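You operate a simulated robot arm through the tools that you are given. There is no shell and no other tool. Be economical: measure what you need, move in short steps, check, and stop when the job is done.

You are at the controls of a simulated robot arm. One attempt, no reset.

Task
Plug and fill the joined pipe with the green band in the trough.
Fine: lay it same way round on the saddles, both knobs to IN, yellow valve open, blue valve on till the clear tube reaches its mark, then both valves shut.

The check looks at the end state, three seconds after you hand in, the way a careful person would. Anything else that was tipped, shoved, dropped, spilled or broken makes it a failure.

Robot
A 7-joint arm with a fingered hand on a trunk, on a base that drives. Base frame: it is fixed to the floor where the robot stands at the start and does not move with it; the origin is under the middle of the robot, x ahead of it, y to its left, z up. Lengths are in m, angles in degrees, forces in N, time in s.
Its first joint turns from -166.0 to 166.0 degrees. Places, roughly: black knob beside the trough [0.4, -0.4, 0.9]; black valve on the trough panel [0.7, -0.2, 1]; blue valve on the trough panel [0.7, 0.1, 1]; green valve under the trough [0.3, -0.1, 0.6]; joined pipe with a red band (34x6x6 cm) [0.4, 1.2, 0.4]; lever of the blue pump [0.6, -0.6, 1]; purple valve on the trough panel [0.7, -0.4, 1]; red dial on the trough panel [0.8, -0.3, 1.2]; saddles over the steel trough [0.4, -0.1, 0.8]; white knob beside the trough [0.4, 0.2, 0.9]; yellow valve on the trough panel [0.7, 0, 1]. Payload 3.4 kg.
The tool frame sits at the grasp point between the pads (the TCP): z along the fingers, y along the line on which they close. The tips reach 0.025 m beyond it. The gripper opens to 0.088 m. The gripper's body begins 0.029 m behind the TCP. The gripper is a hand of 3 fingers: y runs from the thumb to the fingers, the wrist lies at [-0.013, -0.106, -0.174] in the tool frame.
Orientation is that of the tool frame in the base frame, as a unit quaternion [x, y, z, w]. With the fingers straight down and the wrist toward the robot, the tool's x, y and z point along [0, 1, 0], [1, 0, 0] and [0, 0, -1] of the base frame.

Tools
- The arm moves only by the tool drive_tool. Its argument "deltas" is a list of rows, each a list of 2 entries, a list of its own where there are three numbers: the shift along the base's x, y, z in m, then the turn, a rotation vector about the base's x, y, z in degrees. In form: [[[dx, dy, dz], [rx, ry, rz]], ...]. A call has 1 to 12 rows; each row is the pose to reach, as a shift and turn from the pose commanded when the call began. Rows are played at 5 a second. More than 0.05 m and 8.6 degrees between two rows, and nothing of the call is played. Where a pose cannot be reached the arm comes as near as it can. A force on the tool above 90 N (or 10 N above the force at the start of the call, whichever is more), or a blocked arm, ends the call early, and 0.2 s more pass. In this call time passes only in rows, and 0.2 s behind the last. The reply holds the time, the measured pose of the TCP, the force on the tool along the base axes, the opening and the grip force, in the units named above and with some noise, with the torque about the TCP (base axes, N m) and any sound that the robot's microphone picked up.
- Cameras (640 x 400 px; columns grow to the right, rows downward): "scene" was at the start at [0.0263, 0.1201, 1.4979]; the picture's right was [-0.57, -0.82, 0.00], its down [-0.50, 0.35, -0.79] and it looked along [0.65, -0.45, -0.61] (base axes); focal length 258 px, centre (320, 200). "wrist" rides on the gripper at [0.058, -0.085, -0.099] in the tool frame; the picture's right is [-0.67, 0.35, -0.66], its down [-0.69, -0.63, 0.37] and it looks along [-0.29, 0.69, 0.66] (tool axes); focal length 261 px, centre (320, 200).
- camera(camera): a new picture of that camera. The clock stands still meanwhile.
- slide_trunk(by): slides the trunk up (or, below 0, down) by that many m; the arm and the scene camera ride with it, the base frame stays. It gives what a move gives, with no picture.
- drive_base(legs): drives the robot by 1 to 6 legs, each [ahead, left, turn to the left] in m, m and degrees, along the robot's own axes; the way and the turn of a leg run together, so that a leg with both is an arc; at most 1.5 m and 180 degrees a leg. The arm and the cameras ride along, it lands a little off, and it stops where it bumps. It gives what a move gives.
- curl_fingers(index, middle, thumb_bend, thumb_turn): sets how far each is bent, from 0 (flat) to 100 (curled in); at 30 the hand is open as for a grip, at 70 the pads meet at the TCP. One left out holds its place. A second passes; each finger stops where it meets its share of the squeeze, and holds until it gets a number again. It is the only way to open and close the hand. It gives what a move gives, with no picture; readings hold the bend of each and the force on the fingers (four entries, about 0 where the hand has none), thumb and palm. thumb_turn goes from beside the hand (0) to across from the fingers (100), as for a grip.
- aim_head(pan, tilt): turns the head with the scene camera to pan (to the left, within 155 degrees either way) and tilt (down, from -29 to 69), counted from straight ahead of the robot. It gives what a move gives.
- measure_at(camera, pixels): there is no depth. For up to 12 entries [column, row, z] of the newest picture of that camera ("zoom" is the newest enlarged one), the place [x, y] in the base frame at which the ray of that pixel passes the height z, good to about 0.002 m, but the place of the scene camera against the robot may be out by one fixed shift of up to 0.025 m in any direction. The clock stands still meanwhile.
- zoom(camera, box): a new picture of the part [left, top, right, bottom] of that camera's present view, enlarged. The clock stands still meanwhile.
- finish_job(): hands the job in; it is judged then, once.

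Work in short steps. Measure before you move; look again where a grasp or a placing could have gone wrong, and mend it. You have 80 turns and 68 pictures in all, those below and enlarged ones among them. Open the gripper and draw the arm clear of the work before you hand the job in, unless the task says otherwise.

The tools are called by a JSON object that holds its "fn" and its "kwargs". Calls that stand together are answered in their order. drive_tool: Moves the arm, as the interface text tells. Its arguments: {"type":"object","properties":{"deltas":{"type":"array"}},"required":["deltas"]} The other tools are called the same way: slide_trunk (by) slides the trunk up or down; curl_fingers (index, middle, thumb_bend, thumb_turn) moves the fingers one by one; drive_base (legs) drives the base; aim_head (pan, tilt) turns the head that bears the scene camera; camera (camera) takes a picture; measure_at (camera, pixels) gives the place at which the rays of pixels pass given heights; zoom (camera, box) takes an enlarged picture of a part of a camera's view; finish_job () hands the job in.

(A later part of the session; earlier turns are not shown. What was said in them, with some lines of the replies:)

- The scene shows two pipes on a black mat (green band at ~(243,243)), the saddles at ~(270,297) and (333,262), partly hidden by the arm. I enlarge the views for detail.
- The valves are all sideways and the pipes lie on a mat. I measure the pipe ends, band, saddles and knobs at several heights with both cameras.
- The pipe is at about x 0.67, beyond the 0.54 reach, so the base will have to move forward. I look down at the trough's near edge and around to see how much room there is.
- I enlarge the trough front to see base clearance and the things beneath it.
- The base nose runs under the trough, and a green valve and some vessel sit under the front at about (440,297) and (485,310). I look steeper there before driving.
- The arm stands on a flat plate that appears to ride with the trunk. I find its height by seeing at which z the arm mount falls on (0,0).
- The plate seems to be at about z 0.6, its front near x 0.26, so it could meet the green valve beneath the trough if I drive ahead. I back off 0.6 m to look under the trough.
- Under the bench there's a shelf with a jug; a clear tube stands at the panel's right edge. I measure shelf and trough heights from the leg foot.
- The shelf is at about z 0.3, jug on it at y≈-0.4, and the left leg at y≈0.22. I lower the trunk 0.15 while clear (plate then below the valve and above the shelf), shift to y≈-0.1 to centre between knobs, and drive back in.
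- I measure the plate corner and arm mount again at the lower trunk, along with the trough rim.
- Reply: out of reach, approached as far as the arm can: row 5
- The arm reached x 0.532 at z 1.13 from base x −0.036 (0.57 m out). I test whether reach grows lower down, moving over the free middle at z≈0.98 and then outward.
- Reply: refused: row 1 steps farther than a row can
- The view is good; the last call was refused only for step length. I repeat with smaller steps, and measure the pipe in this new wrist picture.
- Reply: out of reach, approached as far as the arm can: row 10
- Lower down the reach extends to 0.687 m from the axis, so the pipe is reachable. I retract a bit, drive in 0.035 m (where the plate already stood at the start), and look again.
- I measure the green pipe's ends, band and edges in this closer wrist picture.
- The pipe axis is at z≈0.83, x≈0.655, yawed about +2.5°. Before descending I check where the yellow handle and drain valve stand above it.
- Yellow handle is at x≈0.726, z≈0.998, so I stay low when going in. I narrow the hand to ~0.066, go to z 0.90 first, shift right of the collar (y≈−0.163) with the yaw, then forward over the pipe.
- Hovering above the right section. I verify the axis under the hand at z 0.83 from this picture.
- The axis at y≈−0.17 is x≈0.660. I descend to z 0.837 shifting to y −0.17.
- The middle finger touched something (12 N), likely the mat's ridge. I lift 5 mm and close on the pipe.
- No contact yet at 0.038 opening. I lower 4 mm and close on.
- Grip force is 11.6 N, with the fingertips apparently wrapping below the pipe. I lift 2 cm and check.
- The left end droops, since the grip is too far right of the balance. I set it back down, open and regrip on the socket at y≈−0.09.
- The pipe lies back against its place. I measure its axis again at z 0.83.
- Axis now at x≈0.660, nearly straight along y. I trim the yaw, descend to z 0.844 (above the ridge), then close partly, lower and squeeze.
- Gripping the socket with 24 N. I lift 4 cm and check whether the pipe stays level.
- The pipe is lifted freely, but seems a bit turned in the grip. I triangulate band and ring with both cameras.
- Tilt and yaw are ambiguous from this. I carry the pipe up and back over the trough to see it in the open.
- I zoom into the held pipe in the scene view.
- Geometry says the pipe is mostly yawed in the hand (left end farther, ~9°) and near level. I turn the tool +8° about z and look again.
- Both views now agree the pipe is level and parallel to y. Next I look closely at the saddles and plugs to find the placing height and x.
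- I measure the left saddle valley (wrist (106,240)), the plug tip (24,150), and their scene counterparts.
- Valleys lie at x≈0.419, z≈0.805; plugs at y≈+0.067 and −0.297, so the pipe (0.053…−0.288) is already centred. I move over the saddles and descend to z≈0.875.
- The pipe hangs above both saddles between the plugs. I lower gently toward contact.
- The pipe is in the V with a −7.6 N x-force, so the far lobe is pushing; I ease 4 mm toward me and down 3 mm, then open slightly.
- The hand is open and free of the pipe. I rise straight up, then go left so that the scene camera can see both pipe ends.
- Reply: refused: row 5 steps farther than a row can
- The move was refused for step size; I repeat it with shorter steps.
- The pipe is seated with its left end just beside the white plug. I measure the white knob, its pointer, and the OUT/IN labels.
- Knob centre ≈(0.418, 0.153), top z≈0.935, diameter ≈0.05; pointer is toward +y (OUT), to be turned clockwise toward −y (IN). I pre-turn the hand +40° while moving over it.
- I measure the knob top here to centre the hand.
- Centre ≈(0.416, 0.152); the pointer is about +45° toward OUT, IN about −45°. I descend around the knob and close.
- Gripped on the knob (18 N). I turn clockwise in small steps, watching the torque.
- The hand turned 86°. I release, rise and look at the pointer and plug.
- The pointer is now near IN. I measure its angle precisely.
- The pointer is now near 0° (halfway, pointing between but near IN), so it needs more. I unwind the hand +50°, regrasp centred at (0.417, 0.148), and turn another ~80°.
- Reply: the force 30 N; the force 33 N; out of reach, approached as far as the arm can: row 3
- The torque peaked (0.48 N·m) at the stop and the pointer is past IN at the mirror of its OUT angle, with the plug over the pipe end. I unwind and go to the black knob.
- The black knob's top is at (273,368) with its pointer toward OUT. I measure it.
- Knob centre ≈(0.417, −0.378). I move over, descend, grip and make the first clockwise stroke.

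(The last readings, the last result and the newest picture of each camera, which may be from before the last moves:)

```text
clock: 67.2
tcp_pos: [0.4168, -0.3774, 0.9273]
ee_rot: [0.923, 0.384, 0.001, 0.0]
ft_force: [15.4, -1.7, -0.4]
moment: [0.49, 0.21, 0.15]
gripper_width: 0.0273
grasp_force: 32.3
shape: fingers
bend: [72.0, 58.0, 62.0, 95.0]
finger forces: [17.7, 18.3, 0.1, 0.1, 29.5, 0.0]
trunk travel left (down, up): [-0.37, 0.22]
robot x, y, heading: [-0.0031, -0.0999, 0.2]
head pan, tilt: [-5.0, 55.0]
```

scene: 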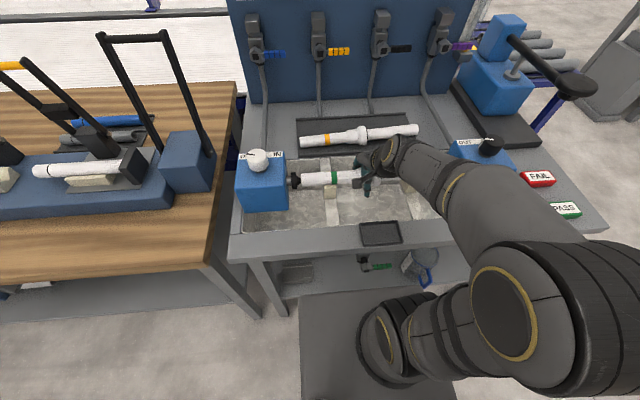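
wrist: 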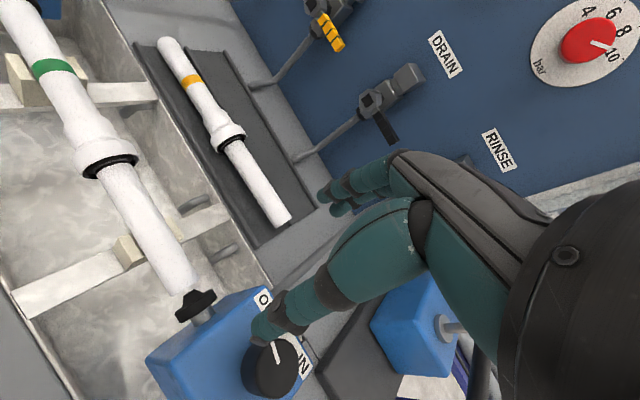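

First stroke done with firm grip. I release, rise a little, unwind +50°, regrip and turn on to the stop.

{"fn": "curl_fingers", "kwargs": {"index": 33, "middle": 33, "thumb_bend": 33}}

{"fn": "drive_tool", "kwargs": {"deltas": [[[0, 0, 0.03], [0, 0, 0]], [[0, 0, 0.06], [0, 0, 4]], [[0, 0, 0.06], [0, 0, 12]], [[0, 0, 0.06], [0, 0, 20]], [[0, 0, 0.06], [0, 0, 28]], [[0, 0, 0.06], [0, 0, 36]], [[0, 0, 0.06], [0, 0, 44]], [[0, 0, 0.06], [0, 0, 50]], [[0, 0, 0.03], [0, 0, 50]], [[0, 0, 0.0], [0, 0, 50]]]}}

{"fn": "curl_fingers", "kwargs": {"index": 75, "middle": 75, "thumb_bend": 75}}

{"fn": "drive_tool", "kwargs": {"deltas": [[[0, 0, 0], [0, 0, -8]], [[0, 0, 0], [0, 0, -16]], [[0, 0, 0], [0, 0, -24]], [[0, 0, 0], [0, 0, -32]], [[0, 0, 0], [0, 0, -40]], [[0, 0, 0], [0, 0, -48]]]}}

{"fn": "drive_tool", "kwargs": {"deltas": [[[0, 0, 0], [0, 0, -8]], [[0, 0, 0], [0, 0, -16]], [[0, 0, 0], [0, 0, -24]], [[0, 0, 0], [0, 0, -30]]]}}

{"fn": "curl_fingers", "kwargs": {"index": 33, "middle": 33, "thumb_bend": 33}}

{"fn": "drive_tool", "kwargs": {"deltas": [[[0, 0, 0.03], [0, 0, 0]], [[0, 0, 0.07], [0, 0, 0]], [[0, 0, 0.1], [0, 0, 4]], [[0, 0.0, 0.12], [0, 0, 12]], [[0, 0.02, 0.13], [0, 0, 20]], [[0, 0.04, 0.13], [0, 0, 28]], [[0, 0.06, 0.13], [0, 0, 36]]]}}

{"fn": "camera", "kwargs": {"camera": "wrist"}}

```text
clock: 68.2
tcp_pos: [0.4137, -0.377, 0.9276]
ee_rot: [0.923, 0.385, 0.001, 0.0]
ft_force: [0.3, 0.2, -1.0]
moment: [0.01, -0.02, 0.01]
gripper_width: 0.0778
grasp_force: 0.1
shape: fingers
bend: [33.0, 33.0, 33.0, 97.0]
finger forces: [0.1, 0.0, 0.0, 0.1, 0.0, 0.1]
trunk travel left (down, up): [-0.37, 0.22]
robot x, y, heading: [-0.0006, -0.1005, -0.0]
head pan, tilt: [-5.0, 55.0]
```

```text
clock: 70.5
tcp_pos: [0.4162, -0.3769, 0.9266]
ee_rot: [0.674, 0.739, 0.0, 0.001]
ft_force: [0.3, 0.6, -0.1]
moment: [0.0, 0.0, 0.02]
gripper_width: 0.0783
grasp_force: 0.4
shape: fingers
bend: [33.0, 33.0, 33.0, 97.0]
finger forces: [0.0, 0.3, 0.1, 0.0, 0.0, 0.1]
trunk travel left (down, up): [-0.37, 0.22]
robot x, y, heading: [0.0014, -0.1005, -0.0]
head pan, tilt: [-5.0, 55.0]
```

```text
clock: 71.5
tcp_pos: [0.4158, -0.377, 0.9273]
ee_rot: [0.674, 0.739, 0.0, 0.001]
ft_force: [7.6, -3.3, 12.1]
moment: [0.04, 0.47, 0.02]
gripper_width: 0.03
grasp_force: 34.7
shape: fingers
bend: [71.0, 60.0, 58.0, 96.0]
finger forces: [19.7, 15.6, 0.0, 0.1, 32.8, 0.0]
trunk travel left (down, up): [-0.37, 0.22]
robot x, y, heading: [0.0017, -0.1045, 0.2]
head pan, tilt: [-5.0, 55.0]
```

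```text
clock: 72.8
tcp_pos: [0.4172, -0.3775, 0.9277]
ee_rot: [0.917, 0.4, 0.0, 0.0]
ft_force: [14.3, -5.1, 10.1]
moment: [0.57, 0.55, 0.34]
gripper_width: 0.0302
grasp_force: 38.8
shape: fingers
bend: [72.0, 58.0, 59.0, 99.0]
finger forces: [18.1, 20.3, 0.0, 0.0, 38.5, 0.1]
trunk travel left (down, up): [-0.37, 0.22]
robot x, y, heading: [-0.0025, -0.0999, -0.1]
head pan, tilt: [-5.0, 55.0]
```

```text
clock: 73.8
tcp_pos: [0.4176, -0.3764, 0.9266]
ee_rot: [0.988, 0.151, 0.0, 0.001]
ft_force: [23.5, -6.8, 6.3]
moment: [0.3, -0.16, 0.8]
gripper_width: 0.0298
grasp_force: 37.8
shape: fingers
bend: [72.0, 56.0, 60.0, 100.0]
finger forces: [18.8, 31.0, 0.1, 0.0, 27.1, 0.0]
trunk travel left (down, up): [-0.37, 0.22]
robot x, y, heading: [-0.0025, -0.103, -0.1]
head pan, tilt: [-5.0, 55.0]
```

```text
clock: 74.8
tcp_pos: [0.4156, -0.3765, 0.9268]
ee_rot: [0.989, 0.15, -0.001, 0.0]
ft_force: [0.4, -0.2, 0.8]
moment: [0.0, -0.02, -0.02]
gripper_width: 0.0779
grasp_force: 0.1
shape: fingers
bend: [33.0, 33.0, 33.0, 98.0]
finger forces: [0.0, 0.1, 0.1, 0.0, 0.1, 0.0]
trunk travel left (down, up): [-0.37, 0.22]
robot x, y, heading: [-0.0001, -0.1016, -0.2]
head pan, tilt: [-5.0, 55.0]
```

```text
clock: 76.5
tcp_pos: [0.4159, -0.3157, 1.0589]
ee_rot: [0.893, 0.449, 0.0, 0.0]
ft_force: [-0.1, -0.5, -0.3]
moment: [0.0, -0.03, -0.01]
gripper_width: 0.0779
grasp_force: 0.1
shape: fingers
bend: [33.0, 33.0, 33.0, 98.0]
finger forces: [0.0, 0.1, 0.1, 0.0, 0.0, 0.0]
trunk travel left (down, up): [-0.37, 0.22]
robot x, y, heading: [-0.0018, -0.1023, -0.2]
head pan, tilt: [-5.0, 55.0]
```

```text
15 pictures are left
```

wrist: 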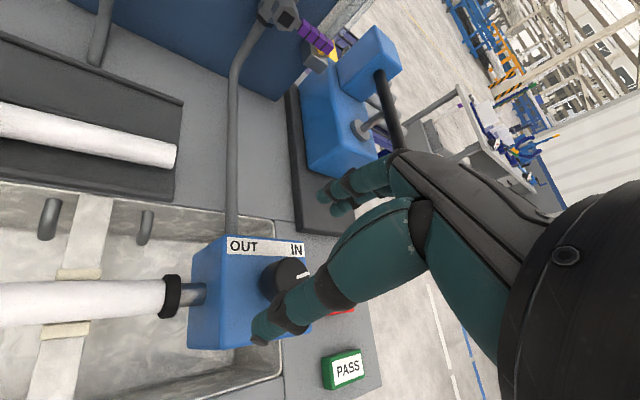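

The black plug is in the pipe end, the pipe sits on the saddles, and the pointer is at IN. Now the yellow valve: handle pivot ≈(y −0.014, z 0.998), handle tip at y −0.09, x≈0.726. I straighten the hand's yaw, close the fingers into a pusher and tilt forward 50°.

{"fn": "drive_tool", "kwargs": {"deltas": [[[0, 0.03, 0.02], [0, 0, 8]], [[0, 0.07, 0.04], [0, 0, 16]], [[0, 0.11, 0.06], [0, 0, 24]], [[0, 0.15, 0.06], [0, 0, 32]], [[0, 0.19, 0.06], [0, 0, 36.5]], [[0, 0.22, 0.06], [0, 0, 36.5]]]}}

{"fn": "curl_fingers", "kwargs": {"index": 70, "middle": 70, "thumb_bend": 70}}

{"fn": "drive_tool", "kwargs": {"deltas": [[[0.02, 0.01, 0], [0, -8, 0]], [[0.04, 0.02, 0], [0, -16, 0]], [[0.06, 0.02, 0], [0, -24, 0]], [[0.08, 0.02, 0], [0, -32, 0]], [[0.1, 0.02, 0], [0, -40, 0]], [[0.13, 0.02, 0], [0, -48, 0]], [[0.16, 0.02, 0], [0, -50, 0]], [[0.19, 0.02, 0], [0, -50, 0]]]}}

{"fn": "aim_head", "kwargs": {"pan": -12, "tilt": 25}}

{"fn": "camera", "kwargs": {"camera": "scene"}}

```text
clock: 77.8
tcp_pos: [0.4136, -0.0959, 1.1172]
ee_rot: [0.709, 0.706, 0.0, 0.0]
ft_force: [0.1, 0.1, 1.1]
moment: [0.0, 0.02, 0.0]
gripper_width: 0.078
grasp_force: 0.0
shape: fingers
bend: [33.0, 33.0, 33.0, 98.0]
finger forces: [0.0, 0.1, 0.0, 0.0, 0.1, 0.0]
trunk travel left (down, up): [-0.37, 0.22]
robot x, y, heading: [0.0017, -0.1047, -0.2]
head pan, tilt: [-5.0, 55.0]
```

```text
clock: 78.8
tcp_pos: [0.4136, -0.0964, 1.1169]
ee_rot: [0.708, 0.706, 0.0, 0.0]
ft_force: [-0.5, 0.2, 0.8]
moment: [0.01, -0.02, -0.01]
gripper_width: 0.0001
grasp_force: 0.0
shape: fingers
bend: [70.0, 70.0, 70.0, 98.0]
finger forces: [0.1, 0.0, 0.1, 0.0, 0.1, 0.1]
trunk travel left (down, up): [-0.37, 0.22]
robot x, y, heading: [-0.0031, -0.1012, 0.1]
head pan, tilt: [-5.0, 55.0]
```

```text
clock: 80.7
tcp_pos: [0.6033, -0.0773, 1.1187]
ee_rot: [0.642, 0.639, 0.3, 0.298]
ft_force: [0.1, 0.2, -0.2]
moment: [-0.02, -0.03, -0.03]
gripper_width: 0.0
grasp_force: 0.0
shape: fingers
bend: [70.0, 70.0, 70.0, 98.0]
finger forces: [0.1, 0.0, 0.0, 0.1, 0.0, 0.1]
trunk travel left (down, up): [-0.37, 0.22]
robot x, y, heading: [-0.0015, -0.1013, -0.3]
head pan, tilt: [-5.0, 55.0]
```

```text
clock: 81.6
tcp_pos: [0.6023, -0.0764, 1.1178]
ee_rot: [0.642, 0.639, 0.3, 0.299]
ft_force: [-0.2, 0.4, 0.7]
moment: [-0.01, -0.02, -0.01]
gripper_width: 0.0
grasp_force: 0.0
shape: fingers
bend: [70.0, 70.0, 70.0, 98.0]
finger forces: [0.0, 0.1, 0.0, 0.0, 0.0, 0.1]
trunk travel left (down, up): [-0.37, 0.22]
robot x, y, heading: [-0.0021, -0.103, -0.1]
head pan, tilt: [-12.0, 25.0]
```

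```text
14 pictures are left
```

scene: 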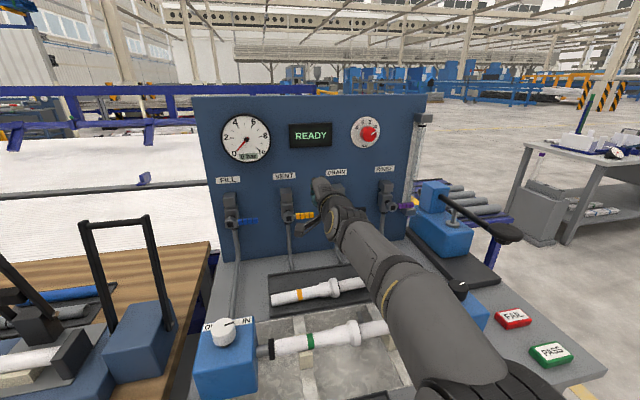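

I advance above the handle's outer end and lower to contact.

{"fn": "drive_tool", "kwargs": {"deltas": [[[0.04, 0.002, -0.015], [0, 0, 0]], [[0.08, 0.002, -0.03], [0, 0, 0]], [[0.113, 0.002, -0.05], [0, 0, 0]], [[0.113, 0.002, -0.08], [0, 0, 0]], [[0.113, 0.002, -0.1], [0, 0, 0]]]}}

{"fn": "camera", "kwargs": {"camera": "wrist"}}

```text
clock: 82.8
tcp_pos: [0.7184, -0.0766, 1.0232]
ee_rot: [0.642, 0.637, 0.302, 0.301]
ft_force: [-4.4, -1.3, 14.4]
moment: [0.12, -0.14, 0.04]
gripper_width: 0.0001
grasp_force: 7.9
shape: fingers
bend: [67.0, 70.0, 75.0, 98.0]
finger forces: [0.0, 0.0, 0.0, 0.0, 15.8, 0.0]
trunk travel left (down, up): [-0.37, 0.22]
robot x, y, heading: [-0.0025, -0.1037, -0.2]
head pan, tilt: [-12.0, 25.0]
```

```text
13 pictures are left
```

wrist: 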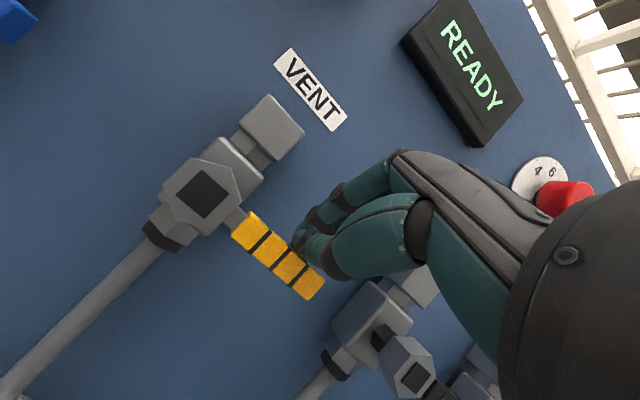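

The fingertips rest on the handle (14 N). I push it down along its arc.

{"fn": "drive_tool", "kwargs": {"deltas": [[[0, -0.0026, -0.0107], [0, 0, 0]], [[0, -0.0032, -0.0217], [0, 0, 0]], [[0, -0.002, -0.033], [0, 0, 0]], [[0, 0.0012, -0.0433], [0, 0, 0]], [[0, 0.0061, -0.0531], [0, 0, 0]]]}}

```text
clock: 84.0
tcp_pos: [0.7112, -0.0758, 0.99]
ee_rot: [0.638, 0.628, 0.314, 0.317]
ft_force: [-10.7, -10.5, 75.3]
moment: [0.39, -0.69, 0.05]
gripper_width: 0.0087
grasp_force: 47.7
shape: fingers
bend: [34.0, 62.0, 85.0, 100.0]
finger forces: [0.0, 8.5, 0.0, 0.0, 86.9, 0.1]
trunk travel left (down, up): [-0.37, 0.22]
robot x, y, heading: [-0.0021, -0.1005, -0.0]
head pan, tilt: [-12.0, 25.0]
```

It resists strongly (75 N), so down is likely against its stop. I back off upward and look.

{"fn": "drive_tool", "kwargs": {"deltas": [[[0, 0, 0.03], [0, 0, 0]], [[-0.02, 0, 0.065], [0, 0, 0]], [[-0.05, 0, 0.075], [0, 0, 0]]]}}

{"fn": "camera", "kwargs": {"camera": "wrist"}}

```text
clock: 84.8
tcp_pos: [0.6699, -0.0707, 1.0369]
ee_rot: [0.642, 0.641, 0.298, 0.297]
ft_force: [-1.2, -0.6, 0.0]
moment: [0.0, 0.03, 0.02]
gripper_width: 0.0001
grasp_force: 0.0
shape: fingers
bend: [70.0, 70.0, 70.0, 98.0]
finger forces: [0.0, 0.0, 0.0, 0.0, 0.1, 0.0]
trunk travel left (down, up): [-0.37, 0.22]
robot x, y, heading: [0.0003, -0.1017, 0.1]
head pan, tilt: [-12.0, 25.0]
```

```text
12 pictures are left
```

wrist: 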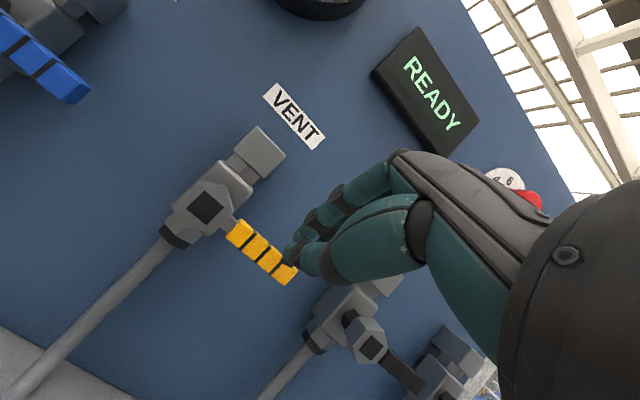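

The handle hasn't moved, so it must open upward. I retract, tilt to 60°, drop below the handle and reach in under it.

{"fn": "drive_tool", "kwargs": {"deltas": [[[-0.035, 0, 0], [0, -5, 0]], [[-0.07, 0, -0.01], [0, -10, 0]], [[-0.07, 0, -0.05], [0, -10, 0]], [[-0.07, 0, -0.088], [0, -10, 0]], [[-0.03, 0.0, -0.092], [0, -10, 0]], [[0.01, 0.002, -0.092], [0, -10, 0]], [[0.04, 0.002, -0.092], [0, -10, 0]], [[0.06, 0.002, -0.092], [0, -10, 0]]]}}

{"fn": "camera", "kwargs": {"camera": "wrist"}}

```text
clock: 86.6
tcp_pos: [0.7257, -0.0686, 0.9468]
ee_rot: [0.614, 0.611, 0.354, 0.353]
ft_force: [-0.8, -0.3, -1.9]
moment: [0.04, 0.0, -0.01]
gripper_width: 0.0003
grasp_force: 1.1
shape: fingers
bend: [70.0, 70.0, 70.0, 98.0]
finger forces: [0.0, 2.0, 0.0, 0.0, 0.0, 0.0]
trunk travel left (down, up): [-0.37, 0.22]
robot x, y, heading: [-0.001, -0.1004, -0.2]
head pan, tilt: [-12.0, 25.0]
```

```text
11 pictures are left
```

wrist: 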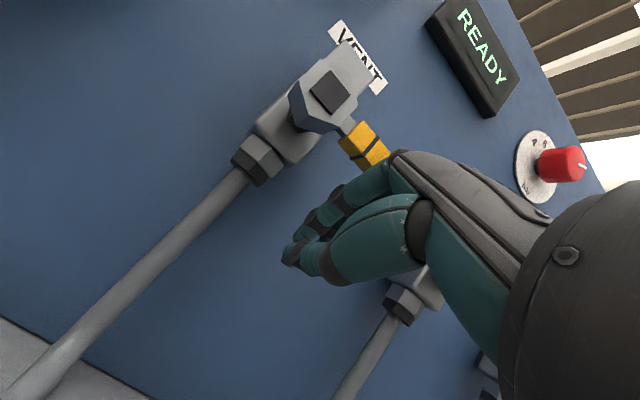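

Fingers are under the handle. I push it up along its arc, first half.

{"fn": "drive_tool", "kwargs": {"deltas": [[[0, -0.003, 0.0095], [0, 0, 0]], [[0, -0.0057, 0.0188], [0, 0, 0]], [[0, -0.007, 0.028], [0, 0, 0]], [[0, -0.007, 0.0369], [0, 0, 0]], [[0, -0.0041, 0.056], [0, 0, 0]]]}}

```text
clock: 87.8
tcp_pos: [0.7277, -0.0722, 1.0037]
ee_rot: [0.614, 0.611, 0.354, 0.352]
ft_force: [-0.3, -0.6, -0.7]
moment: [0.01, -0.07, 0.06]
gripper_width: 0.0
grasp_force: 0.9
shape: fingers
bend: [70.0, 70.0, 70.0, 98.0]
finger forces: [1.7, 0.0, 0.1, 0.0, 0.0, 0.0]
trunk travel left (down, up): [-0.37, 0.22]
robot x, y, heading: [0.0025, -0.1029, -0.3]
head pan, tilt: [-12.0, 25.0]
```

It moves freely. I carry on to vertical.

{"fn": "drive_tool", "kwargs": {"deltas": [[[0, 0.003, 0.01], [0, 0, 0]], [[0, 0.007, 0.0186], [0, 0, 0]], [[0, 0.0175, 0.0357], [0, 0, 0]], [[0, 0.0307, 0.05], [0, 0, 0]], [[0, 0.037, 0.052], [0, 0, 0]], [[0, 0.042, 0.052], [0, 0, 0]]]}}

{"fn": "camera", "kwargs": {"camera": "wrist"}}

```text
clock: 89.2
tcp_pos: [0.7284, -0.0327, 1.0565]
ee_rot: [0.614, 0.61, 0.355, 0.354]
ft_force: [-0.6, -7.3, 0.3]
moment: [0.1, -0.02, 0.03]
gripper_width: 0.0
grasp_force: 3.4
shape: fingers
bend: [70.0, 70.0, 70.0, 98.0]
finger forces: [6.1, 0.0, 0.1, 0.1, 1.3, 0.0]
trunk travel left (down, up): [-0.37, 0.22]
robot x, y, heading: [-0.0019, -0.1032, 0.1]
head pan, tilt: [-12.0, 25.0]
```

```text
10 pictures are left
```

wrist: 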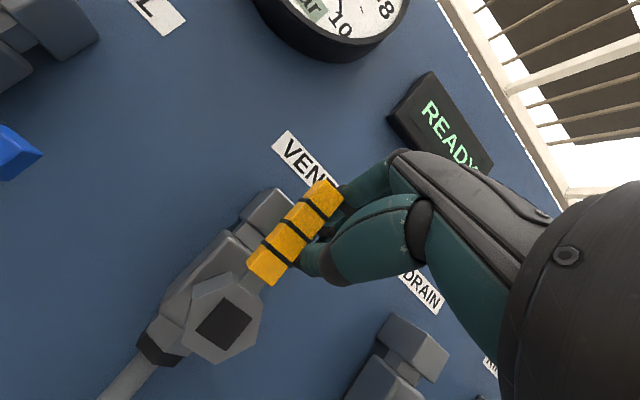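

Yellow is open (handle in line with the pipe, −7 N at its stop). I back off and go beneath the blue handle (same path shifted +0.166 in y), and take a baseline look at the clear tube.

{"fn": "drive_tool", "kwargs": {"deltas": [[[-0.01, -0.012, 0], [0, 0, 0]], [[-0.05, -0.012, 0], [0, 0, 0]], [[-0.09, 0.0, -0.01], [0, 0, 0]], [[-0.12, 0.04, -0.04], [0, 0, 0]], [[-0.12, 0.08, -0.07], [0, 0, 0]], [[-0.12, 0.115, -0.1], [0, 0, 0]], [[-0.12, 0.13, -0.11], [0, 0, 0]], [[-0.08, 0.13, -0.11], [0, 0, 0]], [[-0.04, 0.13, -0.11], [0, 0, 0]], [[-0.001, 0.13, -0.11], [0, 0, 0]]]}}

{"fn": "zoom", "kwargs": {"camera": "scene", "box": [200, 90, 440, 240]}}

```text
refused: row 4 steps farther than a row can; nothing moved
```

```text
2.67 times, centred on (320, 165) of scene
```

zoom: 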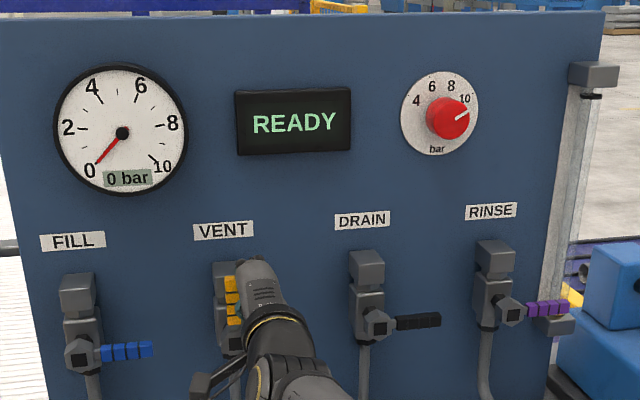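

The tube at the right has a dark mark ring near its top (590,97 in the zoom) and is empty. I repeat the move with smaller steps.

{"fn": "drive_tool", "kwargs": {"deltas": [[[-0.01, -0.012, 0], [0, 0, 0]], [[-0.05, -0.012, 0], [0, 0, 0]], [[-0.09, 0.0, -0.01], [0, 0, 0]], [[-0.11, 0.025, -0.035], [0, 0, 0]], [[-0.11, 0.06, -0.065], [0, 0, 0]], [[-0.11, 0.095, -0.095], [0, 0, 0]], [[-0.11, 0.13, -0.11], [0, 0, 0]], [[-0.08, 0.13, -0.11], [0, 0, 0]], [[-0.04, 0.13, -0.11], [0, 0, 0]], [[-0.001, 0.13, -0.11], [0, 0, 0]]]}}

{"fn": "camera", "kwargs": {"camera": "wrist"}}

```text
clock: 91.4
tcp_pos: [0.7276, 0.0996, 0.9448]
ee_rot: [0.614, 0.612, 0.353, 0.352]
ft_force: [0.3, 0.0, -0.8]
moment: [-0.01, -0.01, -0.01]
gripper_width: 0.0
grasp_force: 0.7
shape: fingers
bend: [70.0, 70.0, 70.0, 98.0]
finger forces: [0.1, 1.4, 0.0, 0.0, 0.1, 0.0]
trunk travel left (down, up): [-0.37, 0.22]
robot x, y, heading: [-0.0008, -0.1011, -0.1]
head pan, tilt: [-12.0, 25.0]
```

```text
8 pictures are left
```

wrist: 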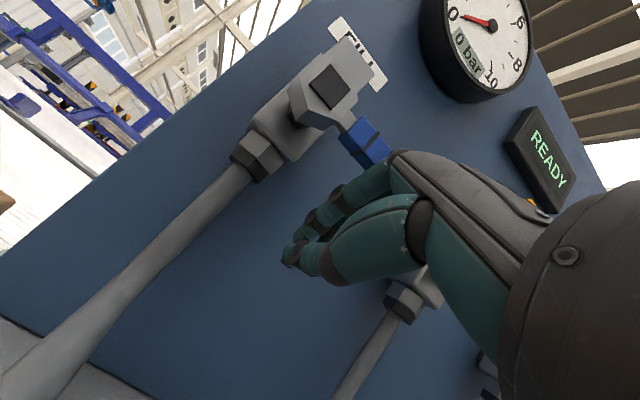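

The hand is positioned identically under the blue handle. I push it up to open and then move round to its left side, ready to close.

{"fn": "drive_tool", "kwargs": {"deltas": [[[0, -0.003, 0.0095], [0, 0, 0]], [[0, -0.0057, 0.0188], [0, 0, 0]], [[0, -0.007, 0.0369], [0, 0, 0]], [[0, -0.0041, 0.056], [0, 0, 0]], [[0, 0.0029, 0.0746], [0, 0, 0]], [[0, 0.0134, 0.0917], [0, 0, 0]], [[0, 0.0266, 0.106], [0, 0, 0]], [[0, 0.033, 0.108], [0, 0, 0]], [[0, 0.037, 0.108], [0, 0, 0]]]}}

{"fn": "zoom", "kwargs": {"camera": "scene", "box": [200, 90, 440, 240]}}

```text
clock: 93.4
tcp_pos: [0.7274, 0.1368, 1.0521]
ee_rot: [0.614, 0.611, 0.354, 0.353]
ft_force: [0.2, -5.5, -0.7]
moment: [0.13, -0.01, 0.02]
gripper_width: 0.0
grasp_force: 2.8
shape: fingers
bend: [70.0, 70.0, 70.0, 98.0]
finger forces: [4.9, 0.0, 0.0, 0.1, 0.4, 0.0]
trunk travel left (down, up): [-0.37, 0.22]
robot x, y, heading: [-0.002, -0.1017, 0.1]
head pan, tilt: [-12.0, 25.0]
```

```text
2.67 times, centred on (320, 165) of scene
```

zoom: 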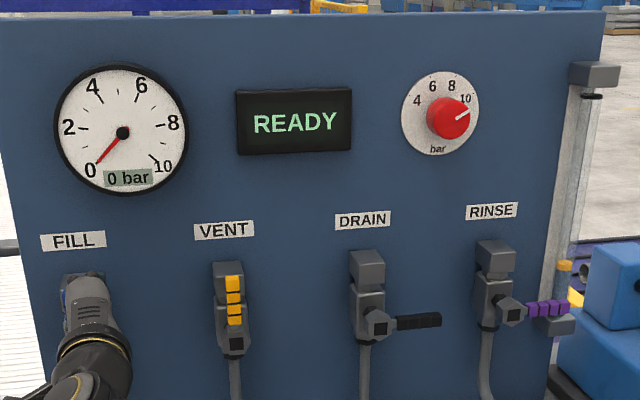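

A yellow float is rising in the tube (now at (565,265), mark at (590,97)). I move round to the left of the blue handle, ready to close.

{"fn": "drive_tool", "kwargs": {"deltas": [[[-0.03, -0.008, 0], [0, 0, 0]], [[-0.07, 0.01, 0], [0, 0, 0]], [[-0.07, 0.053, 0], [0, 0, 0]], [[-0.03, 0.057, 0], [0, 0, 0]], [[0.0, 0.057, 0], [0, 0, 0]]]}}

{"fn": "zoom", "kwargs": {"camera": "scene", "box": [200, 90, 440, 240]}}

```text
clock: 94.6
tcp_pos: [0.7299, 0.1951, 1.0545]
ee_rot: [0.614, 0.612, 0.353, 0.352]
ft_force: [-0.4, -0.1, -0.2]
moment: [0.01, 0.02, 0.0]
gripper_width: 0.0002
grasp_force: 0.0
shape: fingers
bend: [70.0, 70.0, 70.0, 98.0]
finger forces: [0.0, 0.1, 0.0, 0.0, 0.0, 0.0]
trunk travel left (down, up): [-0.37, 0.22]
robot x, y, heading: [0.0012, -0.1, 0.1]
head pan, tilt: [-12.0, 25.0]
```

```text
2.67 times, centred on (320, 165) of scene
```

zoom: 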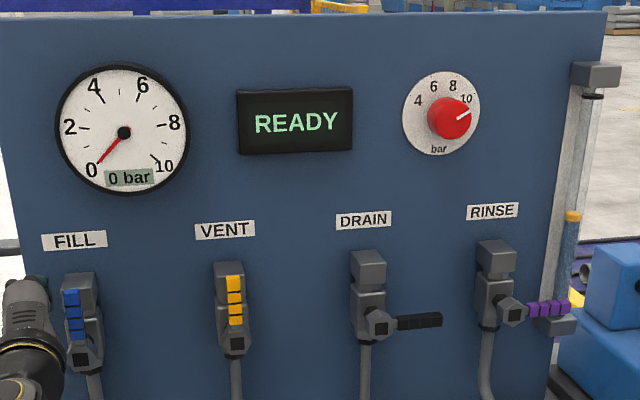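

The float rises ~41 px/s and needs ~119 px more (≈2.9 s). I wait 1.4 s and look closely at the tube.

{"fn": "drive_tool", "kwargs": {"deltas": [[[0, -0.002, 0], [0, 0, 0]], [[0, -0.004, 0], [0, 0, 0]], [[0, -0.005, 0], [0, 0, 0]], [[0, -0.005, 0], [0, 0, 0]], [[0, -0.005, 0], [0, 0, 0]], [[0, -0.005, 0], [0, 0, 0]]]}}

{"fn": "zoom", "kwargs": {"camera": "scene", "box": [370, 105, 460, 225]}}

```text
clock: 96.0
tcp_pos: [0.728, 0.19, 1.0531]
ee_rot: [0.613, 0.611, 0.355, 0.353]
ft_force: [0.2, -0.4, 0.2]
moment: [0.04, 0.01, 0.0]
gripper_width: 0.0001
grasp_force: 0.0
shape: fingers
bend: [70.0, 70.0, 70.0, 98.0]
finger forces: [0.1, 0.0, 0.0, 0.0, 0.0, 0.0]
trunk travel left (down, up): [-0.37, 0.22]
robot x, y, heading: [-0.0017, -0.1008, -0.2]
head pan, tilt: [-12.0, 25.0]
```

```text
3.33 times, centred on (415, 165) of scene
```

zoom: 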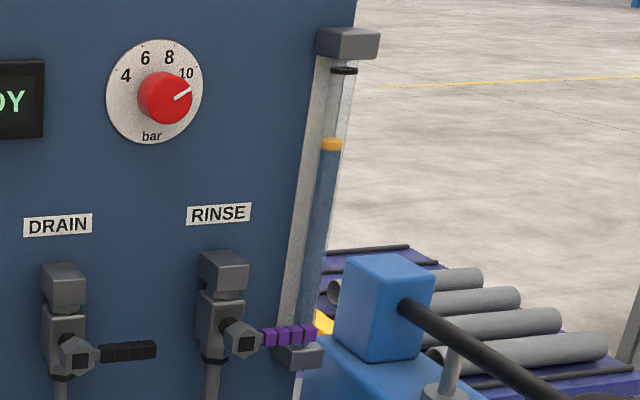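

About 58 px (at the former scale), ≈1.4 s, remain. I begin closing to about half way now and check.

{"fn": "drive_tool", "kwargs": {"deltas": [[[0, -0.003, 0], [0, 0, 0]], [[0, -0.01, 0], [0, 0, 0]], [[0, -0.025, 0.003], [0, 0, 0]], [[0, -0.041, 0.0025], [0, 0, 0]], [[0, -0.057, -0.002], [0, 0, 0]]]}}

{"fn": "zoom", "kwargs": {"camera": "scene", "box": [200, 90, 440, 240]}}

```text
clock: 97.2
tcp_pos: [0.7271, 0.1327, 1.051]
ee_rot: [0.614, 0.611, 0.354, 0.353]
ft_force: [-0.6, 2.3, 1.1]
moment: [0.01, 0.06, 0.0]
gripper_width: 0.0
grasp_force: 0.9
shape: fingers
bend: [70.0, 70.0, 71.0, 96.0]
finger forces: [0.0, 0.0, 0.0, 0.0, 2.0, 0.1]
trunk travel left (down, up): [-0.37, 0.22]
robot x, y, heading: [-0.0026, -0.1018, -0.1]
head pan, tilt: [-12.0, 25.0]
```

```text
2.67 times, centred on (320, 165) of scene
```

zoom: 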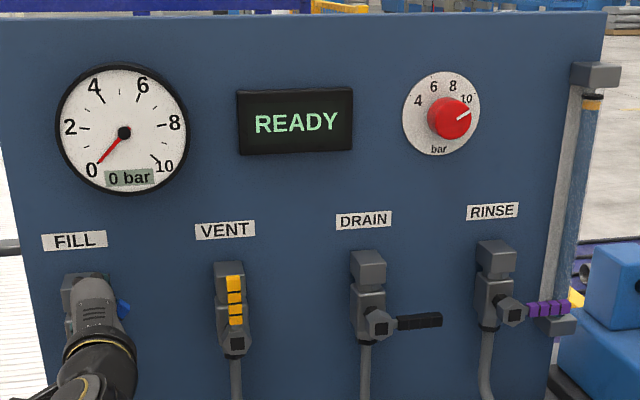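

The float is right at the mark. I finish closing at once.

{"fn": "drive_tool", "kwargs": {"deltas": [[[0, -0.027, -0.0195], [0, 0, 0]], [[0, -0.036, -0.036], [0, 0, 0]], [[0, -0.036, -0.044], [0, 0, 0]]]}}

{"fn": "zoom", "kwargs": {"camera": "scene", "box": [200, 90, 440, 240]}}

```text
clock: 98.0
tcp_pos: [0.7212, 0.0957, 1.0147]
ee_rot: [0.612, 0.608, 0.359, 0.357]
ft_force: [0.1, 3.9, 31.7]
moment: [0.31, 0.13, 0.0]
gripper_width: 0.0002
grasp_force: 15.7
shape: fingers
bend: [63.0, 70.0, 77.0, 96.0]
finger forces: [0.0, 0.0, 0.0, 0.0, 31.1, 0.0]
trunk travel left (down, up): [-0.37, 0.22]
robot x, y, heading: [0.0026, -0.1035, 0.2]
head pan, tilt: [-12.0, 25.0]
```

```text
2.67 times, centred on (320, 165) of scene
```

zoom: 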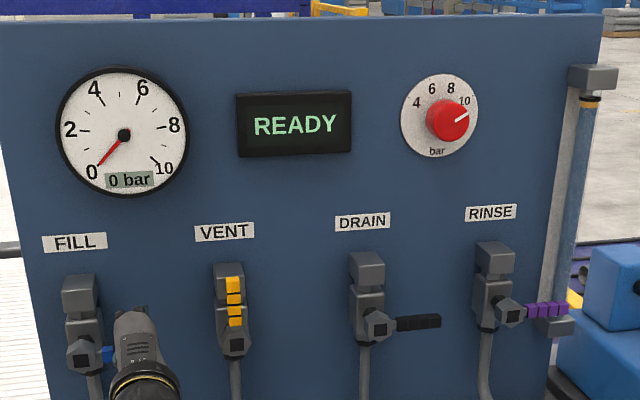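

Blue is shut against its stop (31 N). I check the float against the mark closely.

{"fn": "zoom", "kwargs": {"camera": "scene", "box": [405, 110, 437, 130]}}

```text
16.00 times, centred on (421, 120) of scene
```

zoom: 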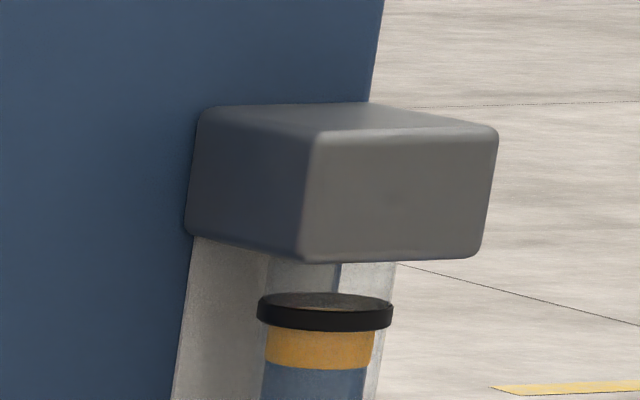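

The float's top is in the mark ring and blue is shut. Now I move to the left side of the yellow handle.

{"fn": "drive_tool", "kwargs": {"deltas": [[[0, 0, 0.02], [0, 0, 0]], [[-0.04, 0, 0.035], [0, 0, 0]], [[-0.07, -0.02, 0.046], [0, 0, 0]], [[-0.07, -0.06, 0.046], [0, 0, 0]], [[-0.07, -0.072, 0.046], [0, 0, 0]], [[-0.03, -0.072, 0.046], [0, 0, 0]], [[0.0, -0.072, 0.046], [0, 0, 0]]]}}

```text
clock: 99.6
tcp_pos: [0.7292, 0.023, 1.0521]
ee_rot: [0.613, 0.611, 0.355, 0.353]
ft_force: [0.4, -0.8, 0.4]
moment: [-0.01, 0.04, -0.02]
gripper_width: 0.0001
grasp_force: 0.0
shape: fingers
bend: [70.0, 70.0, 70.0, 97.0]
finger forces: [0.0, 0.0, 0.0, 0.0, 0.1, 0.0]
trunk travel left (down, up): [-0.37, 0.22]
robot x, y, heading: [-0.0029, -0.1023, -0.2]
head pan, tilt: [-12.0, 25.0]
```

In place (y 0.023, z 1.052). I sweep the yellow handle right and down to shut, with the same path as blue.

{"fn": "drive_tool", "kwargs": {"deltas": [[[0, -0.01, 0], [0, 0, 0]], [[0, -0.025, 0.003], [0, 0, 0]], [[0, -0.041, 0.0025], [0, 0, 0]], [[0, -0.057, -0.002], [0, 0, 0]], [[0, -0.0716, -0.01], [0, 0, 0]], [[0, -0.0839, -0.0215], [0, 0, 0]], [[0, -0.093, -0.038], [0, 0, 0]], [[0, -0.093, -0.046], [0, 0, 0]]]}}

{"fn": "drive_tool", "kwargs": {"deltas": [[[0, 0, 0.02], [0, 0, 0]], [[-0.04, 0, 0.04], [0, 0, 0]], [[-0.08, 0, 0.06], [0, 0, 0]], [[-0.12, -0.01, 0.08], [0, 8, 0]], [[-0.16, -0.02, 0.1], [0, 16, 0]], [[-0.2, -0.03, 0.12], [0, 24, 0]], [[-0.24, -0.03, 0.13], [0, 32, 0]], [[-0.27, -0.03, 0.14], [0, 40, 0]], [[-0.3, -0.03, 0.15], [0, 48, 0]], [[-0.31, -0.03, 0.15], [0, 56, 0]]]}}

{"fn": "curl_fingers", "kwargs": {"index": 30, "middle": 30, "thumb_bend": 30}}

{"fn": "camera", "kwargs": {"camera": "scene"}}

```text
clock: 101.4
tcp_pos: [0.7241, -0.0675, 1.0156]
ee_rot: [0.611, 0.609, 0.36, 0.356]
ft_force: [2.9, 4.2, 33.0]
moment: [0.28, 0.18, -0.06]
gripper_width: 0.0002
grasp_force: 16.3
shape: fingers
bend: [63.0, 70.0, 77.0, 96.0]
finger forces: [0.1, 0.1, 0.0, 0.0, 32.2, 0.1]
trunk travel left (down, up): [-0.37, 0.22]
robot x, y, heading: [-0.0018, -0.1013, -0.0]
head pan, tilt: [-12.0, 25.0]
```

```text
clock: 103.6
tcp_pos: [0.4152, -0.0993, 1.1583]
ee_rot: [0.709, 0.705, 0.024, 0.025]
ft_force: [-0.6, -0.3, 0.5]
moment: [-0.04, 0.02, 0.02]
gripper_width: 0.0001
grasp_force: 0.3
shape: fingers
bend: [70.0, 70.0, 70.0, 97.0]
finger forces: [0.1, 0.1, 0.1, 0.0, 0.0, 0.0]
trunk travel left (down, up): [-0.37, 0.22]
robot x, y, heading: [0.0019, -0.1044, -0.3]
head pan, tilt: [-12.0, 25.0]
```

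```text
clock: 104.6
tcp_pos: [0.4166, -0.0983, 1.1578]
ee_rot: [0.707, 0.706, 0.025, 0.025]
ft_force: [-0.7, 0.5, -0.1]
moment: [0.01, -0.05, 0.02]
gripper_width: 0.0842
grasp_force: 0.0
shape: fingers
bend: [30.0, 30.0, 30.0, 97.0]
finger forces: [0.0, 0.1, 0.1, 0.1, 0.0, 0.0]
trunk travel left (down, up): [-0.37, 0.22]
robot x, y, heading: [0.0004, -0.101, -0.2]
head pan, tilt: [-12.0, 25.0]
```

```text
1 pictures are left
```

scene: 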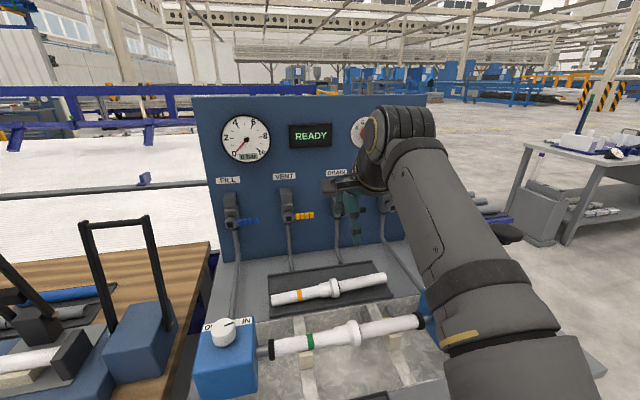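

Both handles are level again and the pipe is plugged on its saddles. One last enlarged look to confirm.

{"fn": "zoom", "kwargs": {"camera": "scene", "box": [190, 170, 450, 370]}}

```text
2.00 times, centred on (320, 270) of scene
```

zoom: 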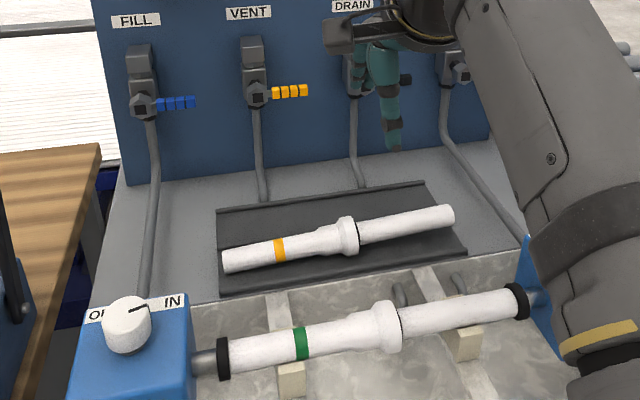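

All as wanted: the pipe is plugged on both saddles, the knobs are at IN, both valves are shut and the arm is clear. I hand in.

{"fn": "finish_job", "kwargs": {}}

```text
The job is handed in.
```

I laid the green-band pipe on the saddles the same way round, plugged it at both ends and filled it, then shut both valves and handed the job in.

- **Fill level:** the float stopped with its top edge inside the tube's mark ring. Its centre sat about 2% of the tube's height below the ring's centre. I didn't top it up, because reopening the blue valve risked overfilling.
- **Knobs:** both were turned until they hit their stops. The last pictures showed both pointers at IN and a plug over each pipe end.
- **Valves:** blue and yellow were both pushed back against their shut stops. Before opening yellow I first pushed it the wrong way (down), up to about 75 N. It didn't move and looked undamaged.
- **Regrip:** my first grip on the pipe was off balance and it tilted, so I set it down on its mat and gripped it again nearer the middle.
- **Other objects:** I saw nothing tipped, shoved or spilled. The orange-band pipe stayed on its mat.
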